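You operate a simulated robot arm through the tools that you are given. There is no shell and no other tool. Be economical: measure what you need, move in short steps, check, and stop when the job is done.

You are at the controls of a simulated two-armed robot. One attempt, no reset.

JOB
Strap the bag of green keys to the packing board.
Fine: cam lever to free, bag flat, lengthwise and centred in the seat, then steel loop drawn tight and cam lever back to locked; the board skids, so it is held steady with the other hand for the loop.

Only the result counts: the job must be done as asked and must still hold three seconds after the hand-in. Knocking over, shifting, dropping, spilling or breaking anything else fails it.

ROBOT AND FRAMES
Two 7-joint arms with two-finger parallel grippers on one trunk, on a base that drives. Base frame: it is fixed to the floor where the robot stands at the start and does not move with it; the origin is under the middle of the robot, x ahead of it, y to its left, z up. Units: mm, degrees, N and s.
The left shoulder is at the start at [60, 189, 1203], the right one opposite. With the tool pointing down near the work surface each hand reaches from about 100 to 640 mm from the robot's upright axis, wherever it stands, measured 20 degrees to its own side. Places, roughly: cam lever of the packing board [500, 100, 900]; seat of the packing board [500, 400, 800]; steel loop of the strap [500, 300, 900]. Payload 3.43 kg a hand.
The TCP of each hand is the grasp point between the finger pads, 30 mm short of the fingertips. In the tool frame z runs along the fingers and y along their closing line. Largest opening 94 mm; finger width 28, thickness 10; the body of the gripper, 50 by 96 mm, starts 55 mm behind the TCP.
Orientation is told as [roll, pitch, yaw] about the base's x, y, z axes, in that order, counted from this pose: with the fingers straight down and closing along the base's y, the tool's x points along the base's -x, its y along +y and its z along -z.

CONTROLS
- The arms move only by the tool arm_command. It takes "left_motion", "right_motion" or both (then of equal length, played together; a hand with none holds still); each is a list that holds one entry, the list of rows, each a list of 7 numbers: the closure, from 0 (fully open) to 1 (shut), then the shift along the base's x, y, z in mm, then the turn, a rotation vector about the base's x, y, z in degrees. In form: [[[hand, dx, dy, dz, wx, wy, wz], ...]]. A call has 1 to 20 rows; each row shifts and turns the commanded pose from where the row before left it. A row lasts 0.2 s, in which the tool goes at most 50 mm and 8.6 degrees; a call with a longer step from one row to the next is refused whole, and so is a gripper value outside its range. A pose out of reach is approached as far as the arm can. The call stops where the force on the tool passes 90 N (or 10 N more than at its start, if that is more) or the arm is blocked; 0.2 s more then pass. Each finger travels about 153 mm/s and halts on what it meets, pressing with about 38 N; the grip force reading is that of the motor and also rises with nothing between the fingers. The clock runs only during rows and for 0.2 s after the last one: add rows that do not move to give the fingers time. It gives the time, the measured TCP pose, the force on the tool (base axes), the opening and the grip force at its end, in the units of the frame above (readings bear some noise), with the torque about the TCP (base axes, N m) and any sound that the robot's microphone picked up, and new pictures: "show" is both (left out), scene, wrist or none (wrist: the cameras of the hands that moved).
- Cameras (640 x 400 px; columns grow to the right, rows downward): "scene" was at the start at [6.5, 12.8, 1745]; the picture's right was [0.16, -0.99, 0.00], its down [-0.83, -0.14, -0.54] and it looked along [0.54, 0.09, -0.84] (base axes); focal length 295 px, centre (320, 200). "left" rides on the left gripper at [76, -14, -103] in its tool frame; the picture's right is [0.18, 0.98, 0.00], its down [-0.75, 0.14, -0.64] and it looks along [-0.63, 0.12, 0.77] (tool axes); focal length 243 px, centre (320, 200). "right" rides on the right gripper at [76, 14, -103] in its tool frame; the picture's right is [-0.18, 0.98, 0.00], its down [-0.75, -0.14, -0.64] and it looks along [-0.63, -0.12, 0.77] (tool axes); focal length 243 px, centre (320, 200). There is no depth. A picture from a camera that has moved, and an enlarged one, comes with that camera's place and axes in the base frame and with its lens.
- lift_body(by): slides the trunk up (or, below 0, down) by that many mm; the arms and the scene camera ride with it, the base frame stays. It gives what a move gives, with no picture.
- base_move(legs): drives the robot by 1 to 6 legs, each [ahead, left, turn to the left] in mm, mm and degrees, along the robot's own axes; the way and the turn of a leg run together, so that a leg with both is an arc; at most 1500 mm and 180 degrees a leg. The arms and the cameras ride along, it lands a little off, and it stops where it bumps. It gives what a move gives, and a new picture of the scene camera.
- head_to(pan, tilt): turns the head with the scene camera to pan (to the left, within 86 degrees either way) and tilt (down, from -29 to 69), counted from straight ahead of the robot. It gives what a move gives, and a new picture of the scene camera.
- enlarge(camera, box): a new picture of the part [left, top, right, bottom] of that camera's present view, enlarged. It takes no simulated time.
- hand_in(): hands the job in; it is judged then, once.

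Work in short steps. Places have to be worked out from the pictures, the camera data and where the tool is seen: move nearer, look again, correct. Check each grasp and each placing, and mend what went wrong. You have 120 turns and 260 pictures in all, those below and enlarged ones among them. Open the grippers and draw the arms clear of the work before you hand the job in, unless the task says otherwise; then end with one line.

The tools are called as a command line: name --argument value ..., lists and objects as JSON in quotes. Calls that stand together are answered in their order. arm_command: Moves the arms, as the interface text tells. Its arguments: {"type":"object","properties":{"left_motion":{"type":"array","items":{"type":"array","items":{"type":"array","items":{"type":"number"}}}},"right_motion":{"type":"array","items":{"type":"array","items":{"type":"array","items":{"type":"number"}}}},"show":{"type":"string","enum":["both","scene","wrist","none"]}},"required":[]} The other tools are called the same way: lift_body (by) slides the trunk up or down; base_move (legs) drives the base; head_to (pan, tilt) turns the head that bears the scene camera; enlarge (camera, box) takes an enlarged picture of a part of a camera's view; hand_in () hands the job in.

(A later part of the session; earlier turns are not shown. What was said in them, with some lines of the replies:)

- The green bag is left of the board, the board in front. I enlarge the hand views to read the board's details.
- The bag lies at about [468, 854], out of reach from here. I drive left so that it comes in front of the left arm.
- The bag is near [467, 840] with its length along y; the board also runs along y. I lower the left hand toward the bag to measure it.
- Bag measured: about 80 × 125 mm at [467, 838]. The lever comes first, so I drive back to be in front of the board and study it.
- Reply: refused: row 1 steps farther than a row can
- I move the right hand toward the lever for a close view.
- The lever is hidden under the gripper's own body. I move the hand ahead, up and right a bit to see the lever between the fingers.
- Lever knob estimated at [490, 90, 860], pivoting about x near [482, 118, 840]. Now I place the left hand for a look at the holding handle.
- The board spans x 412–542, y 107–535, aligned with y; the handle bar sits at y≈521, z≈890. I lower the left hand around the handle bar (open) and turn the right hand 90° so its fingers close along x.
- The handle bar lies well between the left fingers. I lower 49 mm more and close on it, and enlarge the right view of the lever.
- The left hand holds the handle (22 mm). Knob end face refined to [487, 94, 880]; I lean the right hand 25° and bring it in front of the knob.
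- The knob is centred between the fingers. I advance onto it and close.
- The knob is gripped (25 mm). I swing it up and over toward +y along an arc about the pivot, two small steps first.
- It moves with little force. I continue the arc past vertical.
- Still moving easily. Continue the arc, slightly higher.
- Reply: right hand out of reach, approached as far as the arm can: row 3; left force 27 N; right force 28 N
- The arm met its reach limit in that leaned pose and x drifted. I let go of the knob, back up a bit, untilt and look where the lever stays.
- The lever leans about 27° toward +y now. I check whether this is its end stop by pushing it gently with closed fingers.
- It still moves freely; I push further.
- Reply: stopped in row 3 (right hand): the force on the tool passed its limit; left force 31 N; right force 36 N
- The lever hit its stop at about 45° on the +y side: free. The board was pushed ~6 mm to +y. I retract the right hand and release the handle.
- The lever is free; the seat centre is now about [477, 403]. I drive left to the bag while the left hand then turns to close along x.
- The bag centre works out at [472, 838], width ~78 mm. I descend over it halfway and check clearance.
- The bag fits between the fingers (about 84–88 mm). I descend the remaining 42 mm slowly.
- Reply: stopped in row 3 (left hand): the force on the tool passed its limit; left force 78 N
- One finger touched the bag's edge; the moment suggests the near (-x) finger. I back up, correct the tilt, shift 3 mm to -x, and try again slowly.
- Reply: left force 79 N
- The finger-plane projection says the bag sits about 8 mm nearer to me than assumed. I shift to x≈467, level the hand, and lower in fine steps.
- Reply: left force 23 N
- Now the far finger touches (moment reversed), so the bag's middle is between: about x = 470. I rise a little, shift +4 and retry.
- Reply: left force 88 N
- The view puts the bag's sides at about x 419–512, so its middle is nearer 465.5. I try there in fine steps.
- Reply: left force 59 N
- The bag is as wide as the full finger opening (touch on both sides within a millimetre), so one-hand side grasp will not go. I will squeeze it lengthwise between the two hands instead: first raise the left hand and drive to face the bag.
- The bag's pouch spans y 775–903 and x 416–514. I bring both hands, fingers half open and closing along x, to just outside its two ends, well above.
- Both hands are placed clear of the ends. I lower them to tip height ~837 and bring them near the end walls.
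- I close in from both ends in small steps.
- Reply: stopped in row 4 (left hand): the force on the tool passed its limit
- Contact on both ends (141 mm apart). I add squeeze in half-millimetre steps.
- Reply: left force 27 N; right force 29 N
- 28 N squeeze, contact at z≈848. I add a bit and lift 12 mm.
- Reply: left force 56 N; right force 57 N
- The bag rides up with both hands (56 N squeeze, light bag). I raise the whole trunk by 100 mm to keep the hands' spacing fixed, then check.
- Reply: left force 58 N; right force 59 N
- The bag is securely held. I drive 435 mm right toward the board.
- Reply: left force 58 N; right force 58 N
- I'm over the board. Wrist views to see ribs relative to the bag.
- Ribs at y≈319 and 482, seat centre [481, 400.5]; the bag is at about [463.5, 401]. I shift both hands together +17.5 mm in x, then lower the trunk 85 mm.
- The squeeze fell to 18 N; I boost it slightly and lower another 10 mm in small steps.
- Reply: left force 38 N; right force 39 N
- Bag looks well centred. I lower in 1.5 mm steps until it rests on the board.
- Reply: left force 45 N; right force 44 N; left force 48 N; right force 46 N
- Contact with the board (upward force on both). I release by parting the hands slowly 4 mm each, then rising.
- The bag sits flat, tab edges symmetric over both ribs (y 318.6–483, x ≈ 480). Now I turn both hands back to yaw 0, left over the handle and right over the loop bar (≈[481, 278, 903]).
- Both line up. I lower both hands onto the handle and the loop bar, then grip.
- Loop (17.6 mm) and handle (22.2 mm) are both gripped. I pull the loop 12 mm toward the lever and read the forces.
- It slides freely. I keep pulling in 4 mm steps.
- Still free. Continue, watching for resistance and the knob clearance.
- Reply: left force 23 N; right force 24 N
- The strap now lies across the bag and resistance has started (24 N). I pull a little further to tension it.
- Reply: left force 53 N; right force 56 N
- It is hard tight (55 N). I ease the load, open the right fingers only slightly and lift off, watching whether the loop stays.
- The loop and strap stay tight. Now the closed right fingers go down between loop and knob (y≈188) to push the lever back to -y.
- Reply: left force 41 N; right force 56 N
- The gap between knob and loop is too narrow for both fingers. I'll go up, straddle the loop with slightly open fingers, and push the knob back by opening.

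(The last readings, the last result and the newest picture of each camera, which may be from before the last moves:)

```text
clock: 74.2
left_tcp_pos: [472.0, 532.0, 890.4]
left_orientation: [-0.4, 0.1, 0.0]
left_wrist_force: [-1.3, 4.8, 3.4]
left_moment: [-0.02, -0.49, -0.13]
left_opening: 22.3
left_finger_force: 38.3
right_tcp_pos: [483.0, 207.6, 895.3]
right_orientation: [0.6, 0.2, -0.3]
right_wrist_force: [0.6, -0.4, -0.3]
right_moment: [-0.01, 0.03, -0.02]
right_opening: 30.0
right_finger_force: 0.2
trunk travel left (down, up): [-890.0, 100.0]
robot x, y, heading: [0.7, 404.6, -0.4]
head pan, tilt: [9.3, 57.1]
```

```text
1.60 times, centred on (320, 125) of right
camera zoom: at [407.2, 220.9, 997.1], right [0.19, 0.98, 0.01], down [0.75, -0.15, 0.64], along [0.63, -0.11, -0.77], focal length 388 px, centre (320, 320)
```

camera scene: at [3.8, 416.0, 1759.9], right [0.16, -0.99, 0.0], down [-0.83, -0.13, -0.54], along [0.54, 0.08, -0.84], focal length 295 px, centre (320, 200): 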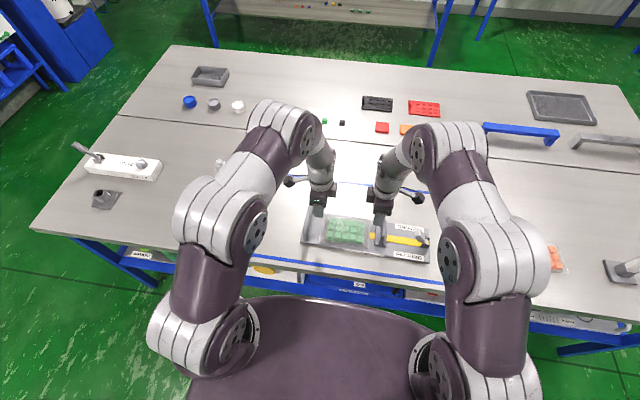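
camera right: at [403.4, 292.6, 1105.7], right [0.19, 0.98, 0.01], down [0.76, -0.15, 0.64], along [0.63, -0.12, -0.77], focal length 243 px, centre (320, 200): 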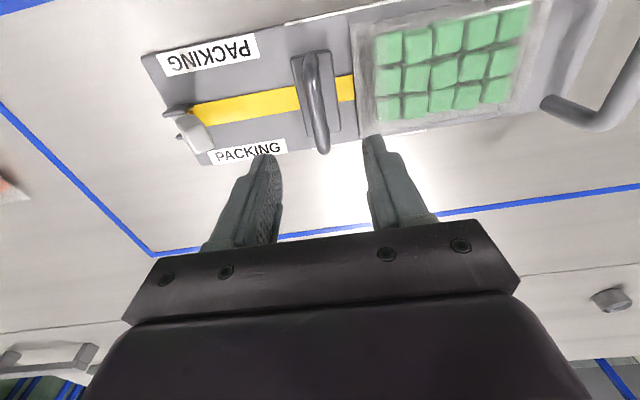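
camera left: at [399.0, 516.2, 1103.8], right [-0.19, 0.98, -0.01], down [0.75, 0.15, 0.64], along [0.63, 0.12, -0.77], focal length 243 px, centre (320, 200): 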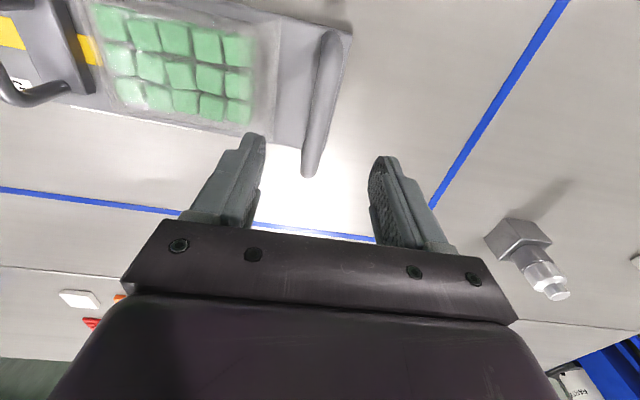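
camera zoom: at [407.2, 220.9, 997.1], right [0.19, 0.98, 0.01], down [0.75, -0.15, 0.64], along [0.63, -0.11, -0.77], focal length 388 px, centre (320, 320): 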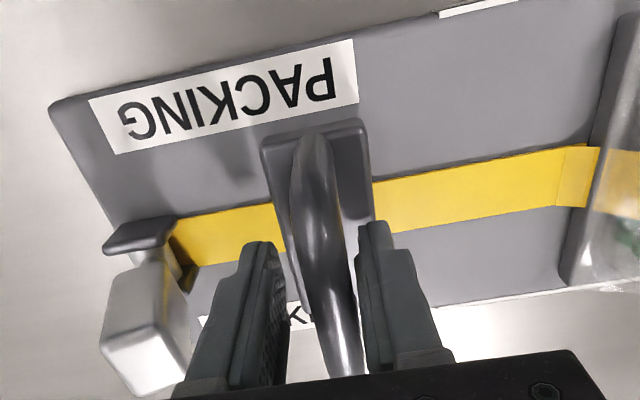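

Straddling the loop freely; the knob is just beyond the -y finger. I open fully to push it.

arm_command --right_motion '[[[0.4, 0, 0, 0, 0, 0, 0], [0.15, 0, 0, 0, 0, 0, 0], [0, 0, 0, 0, 0, 0, 0], [0, 0, 0, 0, 0, 0, 0]]]' --show "none"

enlarge --camera "right" --box '[40, 0, 440, 250]'

enlarge --camera "scene" --box '[360, 195, 460, 285]'

```text
clock: 75.2
left_tcp_pos: [472.1, 532.8, 890.0]
left_orientation: [-0.4, 0.1, 0.0]
left_wrist_force: [-1.1, 3.0, 2.8]
left_moment: [-0.04, 0.03, -0.16]
left_opening: 22.4
left_finger_force: 38.0
right_tcp_pos: [482.7, 208.6, 895.0]
right_orientation: [0.5, 0.3, -0.3]
right_wrist_force: [0.1, -0.6, -0.2]
right_moment: [0.01, 0.04, 0.01]
right_opening: 93.9
right_finger_force: 0.0
trunk travel left (down, up): [-890.0, 100.0]
robot x, y, heading: [0.6, 406.5, -0.4]
head pan, tilt: [9.3, 57.1]
```

```text
1.60 times, centred on (240, 125) of right
camera zoom: at [407.1, 220.9, 997.4], right [0.19, 0.98, 0.01], down [0.76, -0.15, 0.64], along [0.63, -0.11, -0.77], focal length 388 px, centre (448, 320)
```

zoom: 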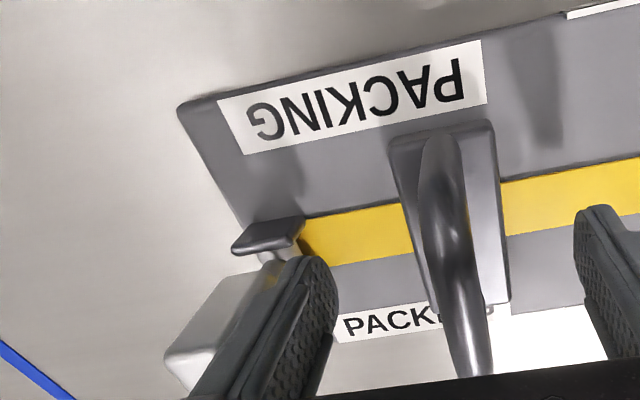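

```text
4.44 times, centred on (410, 240) of scene
camera zoom: at [5.7, 416.6, 1760.0], right [0.16, -0.99, 0.0], down [-0.83, -0.13, -0.54], along [0.54, 0.08, -0.84], focal length 1311 px, centre (-80, 22)
```

zoom: 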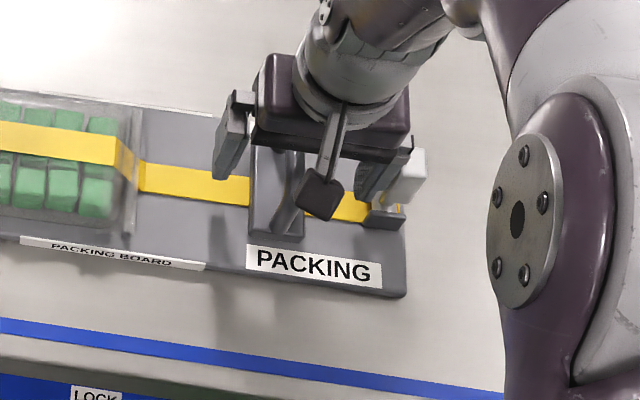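

The lever is near vertical. With the fingers still open I can move the whole hand -y up to ~32 mm without touching the loop; I push in small steps.

arm_command --right_motion '[[[0, 0, -5, 0, 0, 0, 0], [0, 0, -5, 0, 0, 0, 0], [0, 0, -5, 0, 0, 0, 0], [0, 0, -5, 0, 0, 0, 0], [0, 0, -4, 0, 0, 0, 0], [0, 0, -4, 0, 0, 0, 0]]]' --show "none"

enlarge --camera "right" --box '[40, 0, 440, 250]'

enlarge --camera "scene" --box '[360, 195, 460, 285]'

```text
clock: 76.6
left_tcp_pos: [472.3, 531.5, 890.5]
left_orientation: [-0.4, 0.1, 0.0]
left_wrist_force: [-1.9, -3.6, 1.5]
left_moment: [0.07, 0.15, -0.2]
left_opening: 22.1
left_finger_force: 38.0
right_tcp_pos: [483.1, 181.0, 894.0]
right_orientation: [0.6, 0.3, -0.3]
right_wrist_force: [0.5, 7.1, -1.0]
right_moment: [0.18, -0.02, 0.08]
right_opening: 89.3
right_finger_force: 0.0
trunk travel left (down, up): [-890.0, 100.0]
robot x, y, heading: [-1.7, 399.1, -0.3]
head pan, tilt: [9.3, 57.1]
```

```text
1.60 times, centred on (240, 125) of right
camera zoom: at [407.1, 194.0, 996.8], right [0.19, 0.98, 0.01], down [0.76, -0.15, 0.64], along [0.63, -0.11, -0.77], focal length 388 px, centre (448, 320)
```

zoom: 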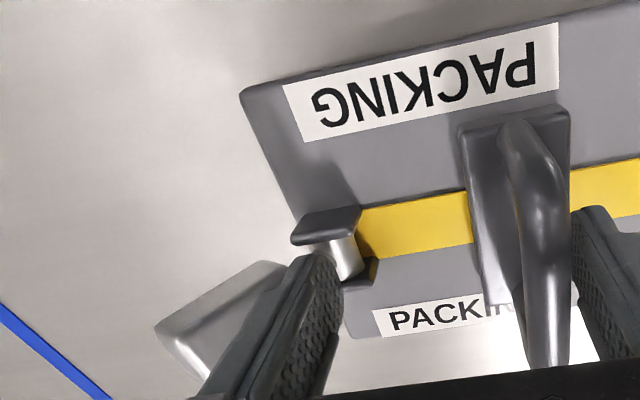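

```text
4.44 times, centred on (410, 240) of scene
camera zoom: at [5.9, 416.4, 1759.9], right [0.16, -0.99, 0.0], down [-0.83, -0.13, -0.54], along [0.54, 0.08, -0.84], focal length 1311 px, centre (-80, 22)
```

zoom: 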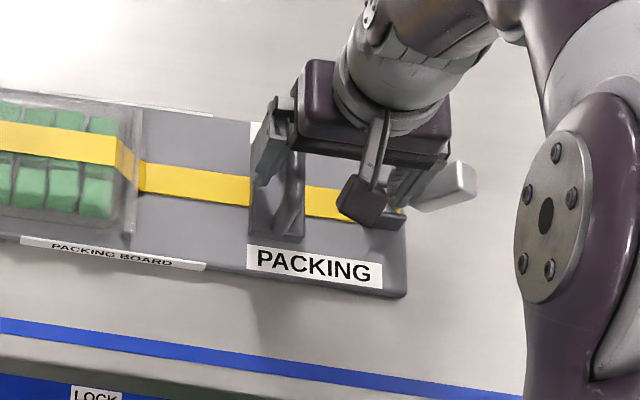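

The lever leans to -y now with some resistance. I lift, close the fingers, and come down behind it to push it firmly to its stop.

arm_command --right_motion '[[[0, 0, 1, 20, 0, 0, 0], [0.3, 0, 0, 40, 0, 0, 0], [0.7, 0, 0, 30, 0, 0, 0], [1, 0, -15, 0, 0, 0, 0], [1, 0, -11, 0, 0, 0, 0], [1, 0, 0, -30, 0, 0, 0], [1, 0, 0, -30, 0, 0, 0], [1, 0, 0, -28, 0, 0, 0]]]' --show "none"

enlarge --camera "right" --box '[120, 0, 520, 250]'

enlarge --camera "scene" --box '[360, 195, 460, 285]'

```text
clock: 78.4
left_tcp_pos: [471.2, 532.0, 890.1]
left_orientation: [-0.4, 0.1, 0.0]
left_wrist_force: [0.5, 1.1, -2.7]
left_moment: [0.04, 0.11, -0.18]
left_opening: 22.2
left_finger_force: 37.5
right_tcp_pos: [483.3, 156.9, 896.0]
right_orientation: [0.6, 0.3, -0.2]
right_wrist_force: [0.3, 0.1, 0.1]
right_moment: [0.01, 0.02, 0.02]
right_opening: 0.2
right_finger_force: 33.1
trunk travel left (down, up): [-890.0, 100.0]
robot x, y, heading: [2.6, 403.5, -0.4]
head pan, tilt: [9.3, 57.1]
```

```text
1.60 times, centred on (320, 125) of right
camera zoom: at [406.8, 168.5, 998.1], right [0.19, 0.98, 0.01], down [0.76, -0.15, 0.64], along [0.63, -0.11, -0.77], focal length 388 px, centre (320, 320)
```

zoom: 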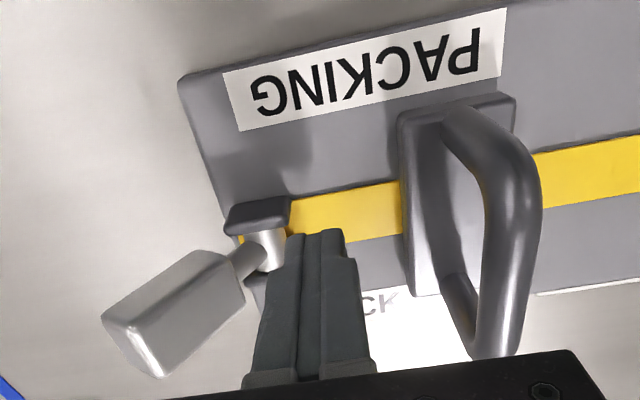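

```text
4.44 times, centred on (410, 240) of scene
camera zoom: at [6.7, 416.1, 1760.0], right [0.16, -0.99, 0.0], down [-0.83, -0.13, -0.54], along [0.54, 0.08, -0.84], focal length 1311 px, centre (-80, 22)
```

zoom: 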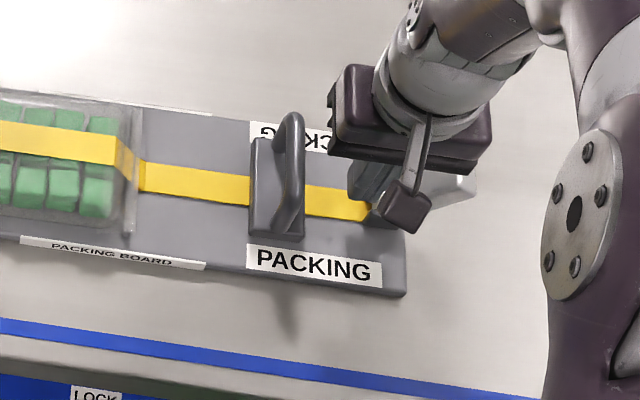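

Good position behind the lever. I push -y in 4 mm steps until resistance rises.

arm_command --right_motion '[[[1, 0, -6, 0, 0, 0, 0], [1, 0, -6, 0, 0, 0, 0], [1, 0, -5, 0, 0, 0, 0], [1, 0, -4, 0, 0, 0, 0], [1, 0, -3, 0, 0, 0, 0], [1, 0, 0, 0, 0, 0, 0]]]' --show "none"

enlarge --camera "scene" --box '[360, 195, 460, 285]'

enlarge --camera "right" --box '[120, 0, 520, 250]'

```text
clock: 79.8
left_tcp_pos: [473.0, 531.4, 889.5]
left_orientation: [-0.4, 0.0, 0.0]
left_wrist_force: [0.4, -34.5, -7.5]
left_moment: [0.32, 0.4, -0.27]
left_opening: 22.3
left_finger_force: 38.2
right_tcp_pos: [483.7, 134.0, 895.7]
right_orientation: [0.8, 0.4, -0.2]
right_wrist_force: [0.6, 35.5, 4.2]
right_moment: [0.81, -0.02, 0.04]
right_opening: 0.1
right_finger_force: 32.5
trunk travel left (down, up): [-890.0, 100.0]
robot x, y, heading: [-1.0, 403.9, -0.5]
head pan, tilt: [9.3, 57.1]
```

```text
4.44 times, centred on (410, 240) of scene
camera zoom: at [7.1, 416.6, 1760.0], right [0.16, -0.99, 0.0], down [-0.83, -0.13, -0.54], along [0.54, 0.08, -0.84], focal length 1311 px, centre (-80, 22)
```

zoom: 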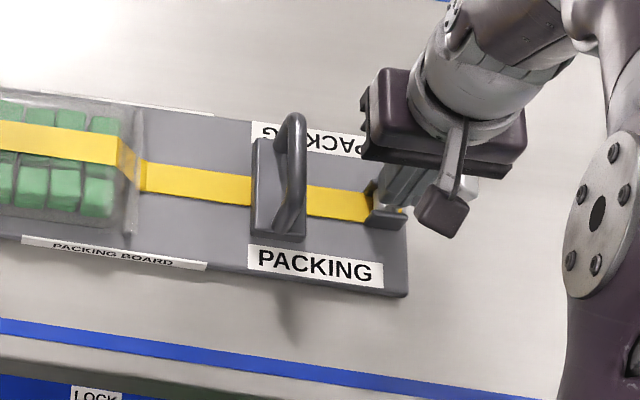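

```text
1.60 times, centred on (320, 125) of right
camera zoom: at [407.5, 146.1, 998.4], right [0.19, 0.98, 0.01], down [0.76, -0.15, 0.64], along [0.63, -0.11, -0.77], focal length 388 px, centre (320, 320)
```

zoom: 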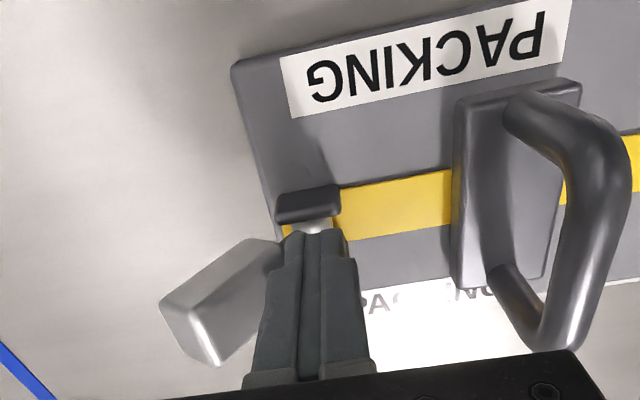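

Resistance 35 N with contact on the lever. One more small push to confirm the stop.

arm_command --right_motion '[[[1, 0, -1.2, 0, 0, 0, 0], [1, 0, 0, 0, 0, 0, 0]]]' --show "none"

```text
clock: 80.4
left_tcp_pos: [471.6, 531.2, 889.9]
left_orientation: [-0.4, 0.0, 0.0]
left_wrist_force: [1.1, -52.8, -7.7]
left_moment: [0.53, 0.31, -0.2]
left_opening: 22.2
left_finger_force: 38.1
right_tcp_pos: [482.0, 133.1, 895.1]
right_orientation: [0.7, 0.5, -0.3]
right_wrist_force: [0.0, 53.8, 2.7]
right_moment: [1.19, 0.02, 0.06]
right_opening: 0.2
right_finger_force: 33.1
trunk travel left (down, up): [-890.0, 100.0]
robot x, y, heading: [-0.6, 400.3, -0.3]
head pan, tilt: [9.3, 57.1]
```

It is a hard stop. I back off and lift away, then inspect lever, loop and strap.

arm_command --right_motion '[[[1, 0, 6, 0, 0, 0, 0], [1, 0, 4, 20, 0, 0, 0], [1, 0, 0, 40, 0, 0, 0], [1, 0, 0, 40, 0, 0, 0], [0.5, -30, -30, 0, 0, 0, 0], [0, -30, -30, 0, 0, 0, 0]]]' --show "none"

enlarge --camera "scene" --box '[280, 195, 440, 285]'

enlarge --camera "right" --box '[200, 0, 520, 200]'

```text
clock: 81.8
left_tcp_pos: [471.2, 532.4, 890.2]
left_orientation: [-0.3, 0.1, 0.1]
left_wrist_force: [-2.9, 0.6, 1.0]
left_moment: [0.14, -0.31, 0.08]
left_opening: 22.1
left_finger_force: 38.3
right_tcp_pos: [423.4, 81.7, 999.0]
right_orientation: [0.6, 0.2, -0.2]
right_wrist_force: [-0.2, 0.1, 1.2]
right_moment: [-0.02, -0.04, -0.02]
right_opening: 94.0
right_finger_force: 0.0
trunk travel left (down, up): [-890.0, 100.0]
robot x, y, heading: [2.3, 405.0, -0.3]
head pan, tilt: [9.3, 57.1]
```

```text
4.00 times, centred on (360, 240) of scene
camera zoom: at [5.5, 415.2, 1759.9], right [0.16, -0.99, 0.0], down [-0.83, -0.13, -0.54], along [0.54, 0.09, -0.84], focal length 1180 px, centre (160, 40)
```

zoom: 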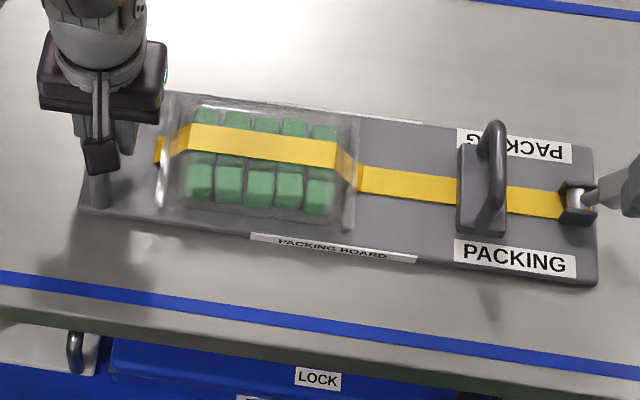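

```text
2.00 times, centred on (360, 100) of right
camera zoom: at [347.0, 94.1, 1100.8], right [0.19, 0.98, 0.01], down [0.76, -0.15, 0.64], along [0.63, -0.11, -0.77], focal length 485 px, centre (240, 400)
```

zoom: 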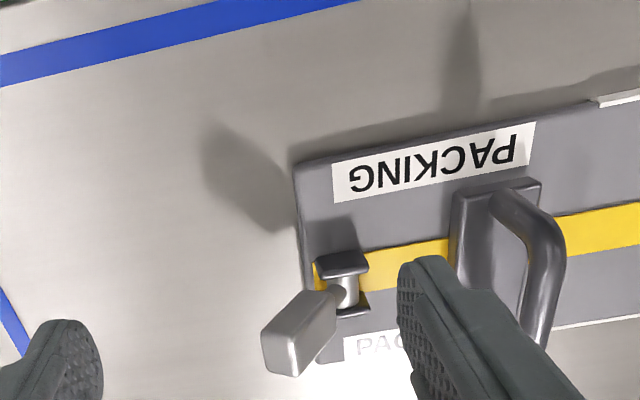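

The lever is back at locked, the loop stayed drawn, the strap lies over the bag. I release the handle and withdraw both arms.

arm_command --left_motion '[[[0.6, 0, 0, 0, 0, 0, 0], [0.3, 0, 0, 0, 0, 0, 0], [0.3, 0, 0, 0, 0, 0, 0], [0.3, 0, 0, 15, 0, 0, 0], [0.3, 0, 0, 40, 0, 0, 0], [0.3, 0, 0, 45, 0, 0, 0], [0.3, -35, 15, 20, 0, 0, 0], [0.3, -35, 20, 20, 0, 0, 0], [0.3, -35, 20, 20, 0, 0, 0]]]' --right_motion '[[[0, 0, 0, 0, 0, 0, 0], [0, 0, 0, 0, 0, 0, 0], [0, 0, 0, 0, 0, 0, 0], [0, 0, 0, 20, 0, 0, 0], [0, 0, 0, 20, 0, 0, 0], [0, 0, 0, 20, 0, 0, 0], [0, -30, 0, 20, 0, 0, 0], [0, -30, 0, 20, 0, 0, 0], [0, -20, 0, 0, 0, 0, 0]]]' --show "scene"

enlarge --camera "scene" --box '[280, 195, 440, 285]'

enlarge --camera "left" --box '[0, 0, 400, 250]'

```text
clock: 83.8
left_tcp_pos: [364.9, 586.3, 1051.2]
left_orientation: [-0.4, 0.0, 0.0]
left_wrist_force: [1.0, -0.4, 0.2]
left_moment: [-0.03, 0.0, -0.01]
left_opening: 65.9
left_finger_force: 0.1
right_tcp_pos: [342.3, 80.1, 1097.3]
right_orientation: [0.6, 0.2, -0.3]
right_wrist_force: [-0.2, -0.4, 0.4]
right_moment: [0.0, -0.02, 0.03]
right_opening: 93.9
right_finger_force: 0.1
trunk travel left (down, up): [-890.0, 100.0]
robot x, y, heading: [-2.0, 401.9, -0.5]
head pan, tilt: [9.3, 57.1]
camera scene: at [4.3, 416.2, 1759.9], right [0.16, -0.99, 0.0], down [-0.83, -0.13, -0.54], along [0.54, 0.08, -0.84], focal length 295 px, centre (320, 200)
```

scene: 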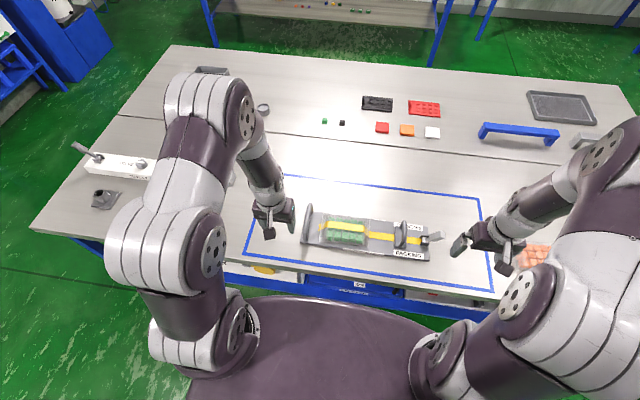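

```text
4.00 times, centred on (360, 240) of scene
camera zoom: at [4.3, 416.2, 1759.9], right [0.16, -0.99, 0.0], down [-0.83, -0.13, -0.54], along [0.54, 0.08, -0.84], focal length 1180 px, centre (160, 40)
```

zoom: 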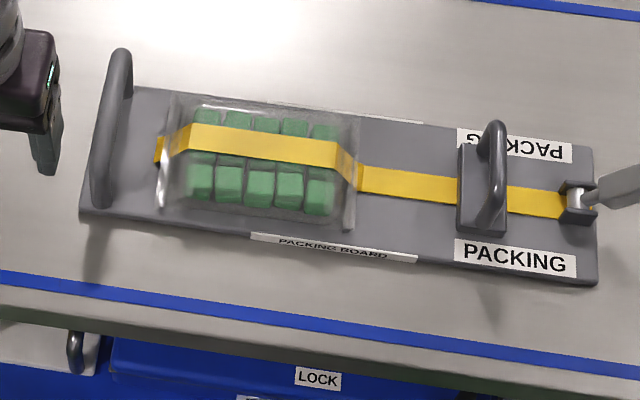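

```text
1.60 times, centred on (200, 125) of left
camera zoom: at [288.6, 573.3, 1152.1], right [-0.18, 0.98, -0.01], down [0.75, 0.15, 0.64], along [0.63, 0.11, -0.77], focal length 388 px, centre (512, 320)
```

zoom: 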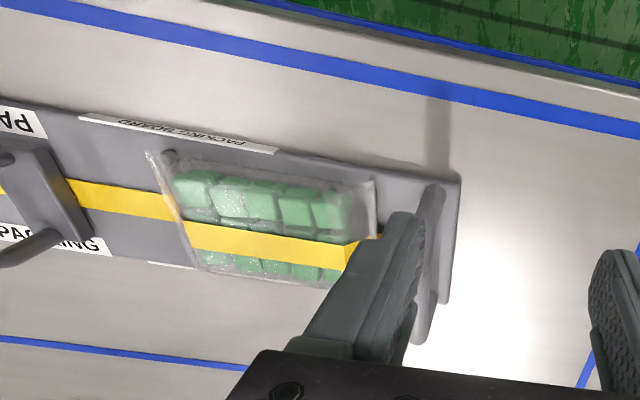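

The bag is strapped flat and centred, the loop is tight, the lever is locked and both arms are clear. I hand the job in.

hand_in

```text
The job is handed in.
```

The bag of green keys is strapped flat, lengthwise and centred in the packing board seat, with the steel loop drawn tight to its stop and the cam lever back at locked; the job has been handed in.
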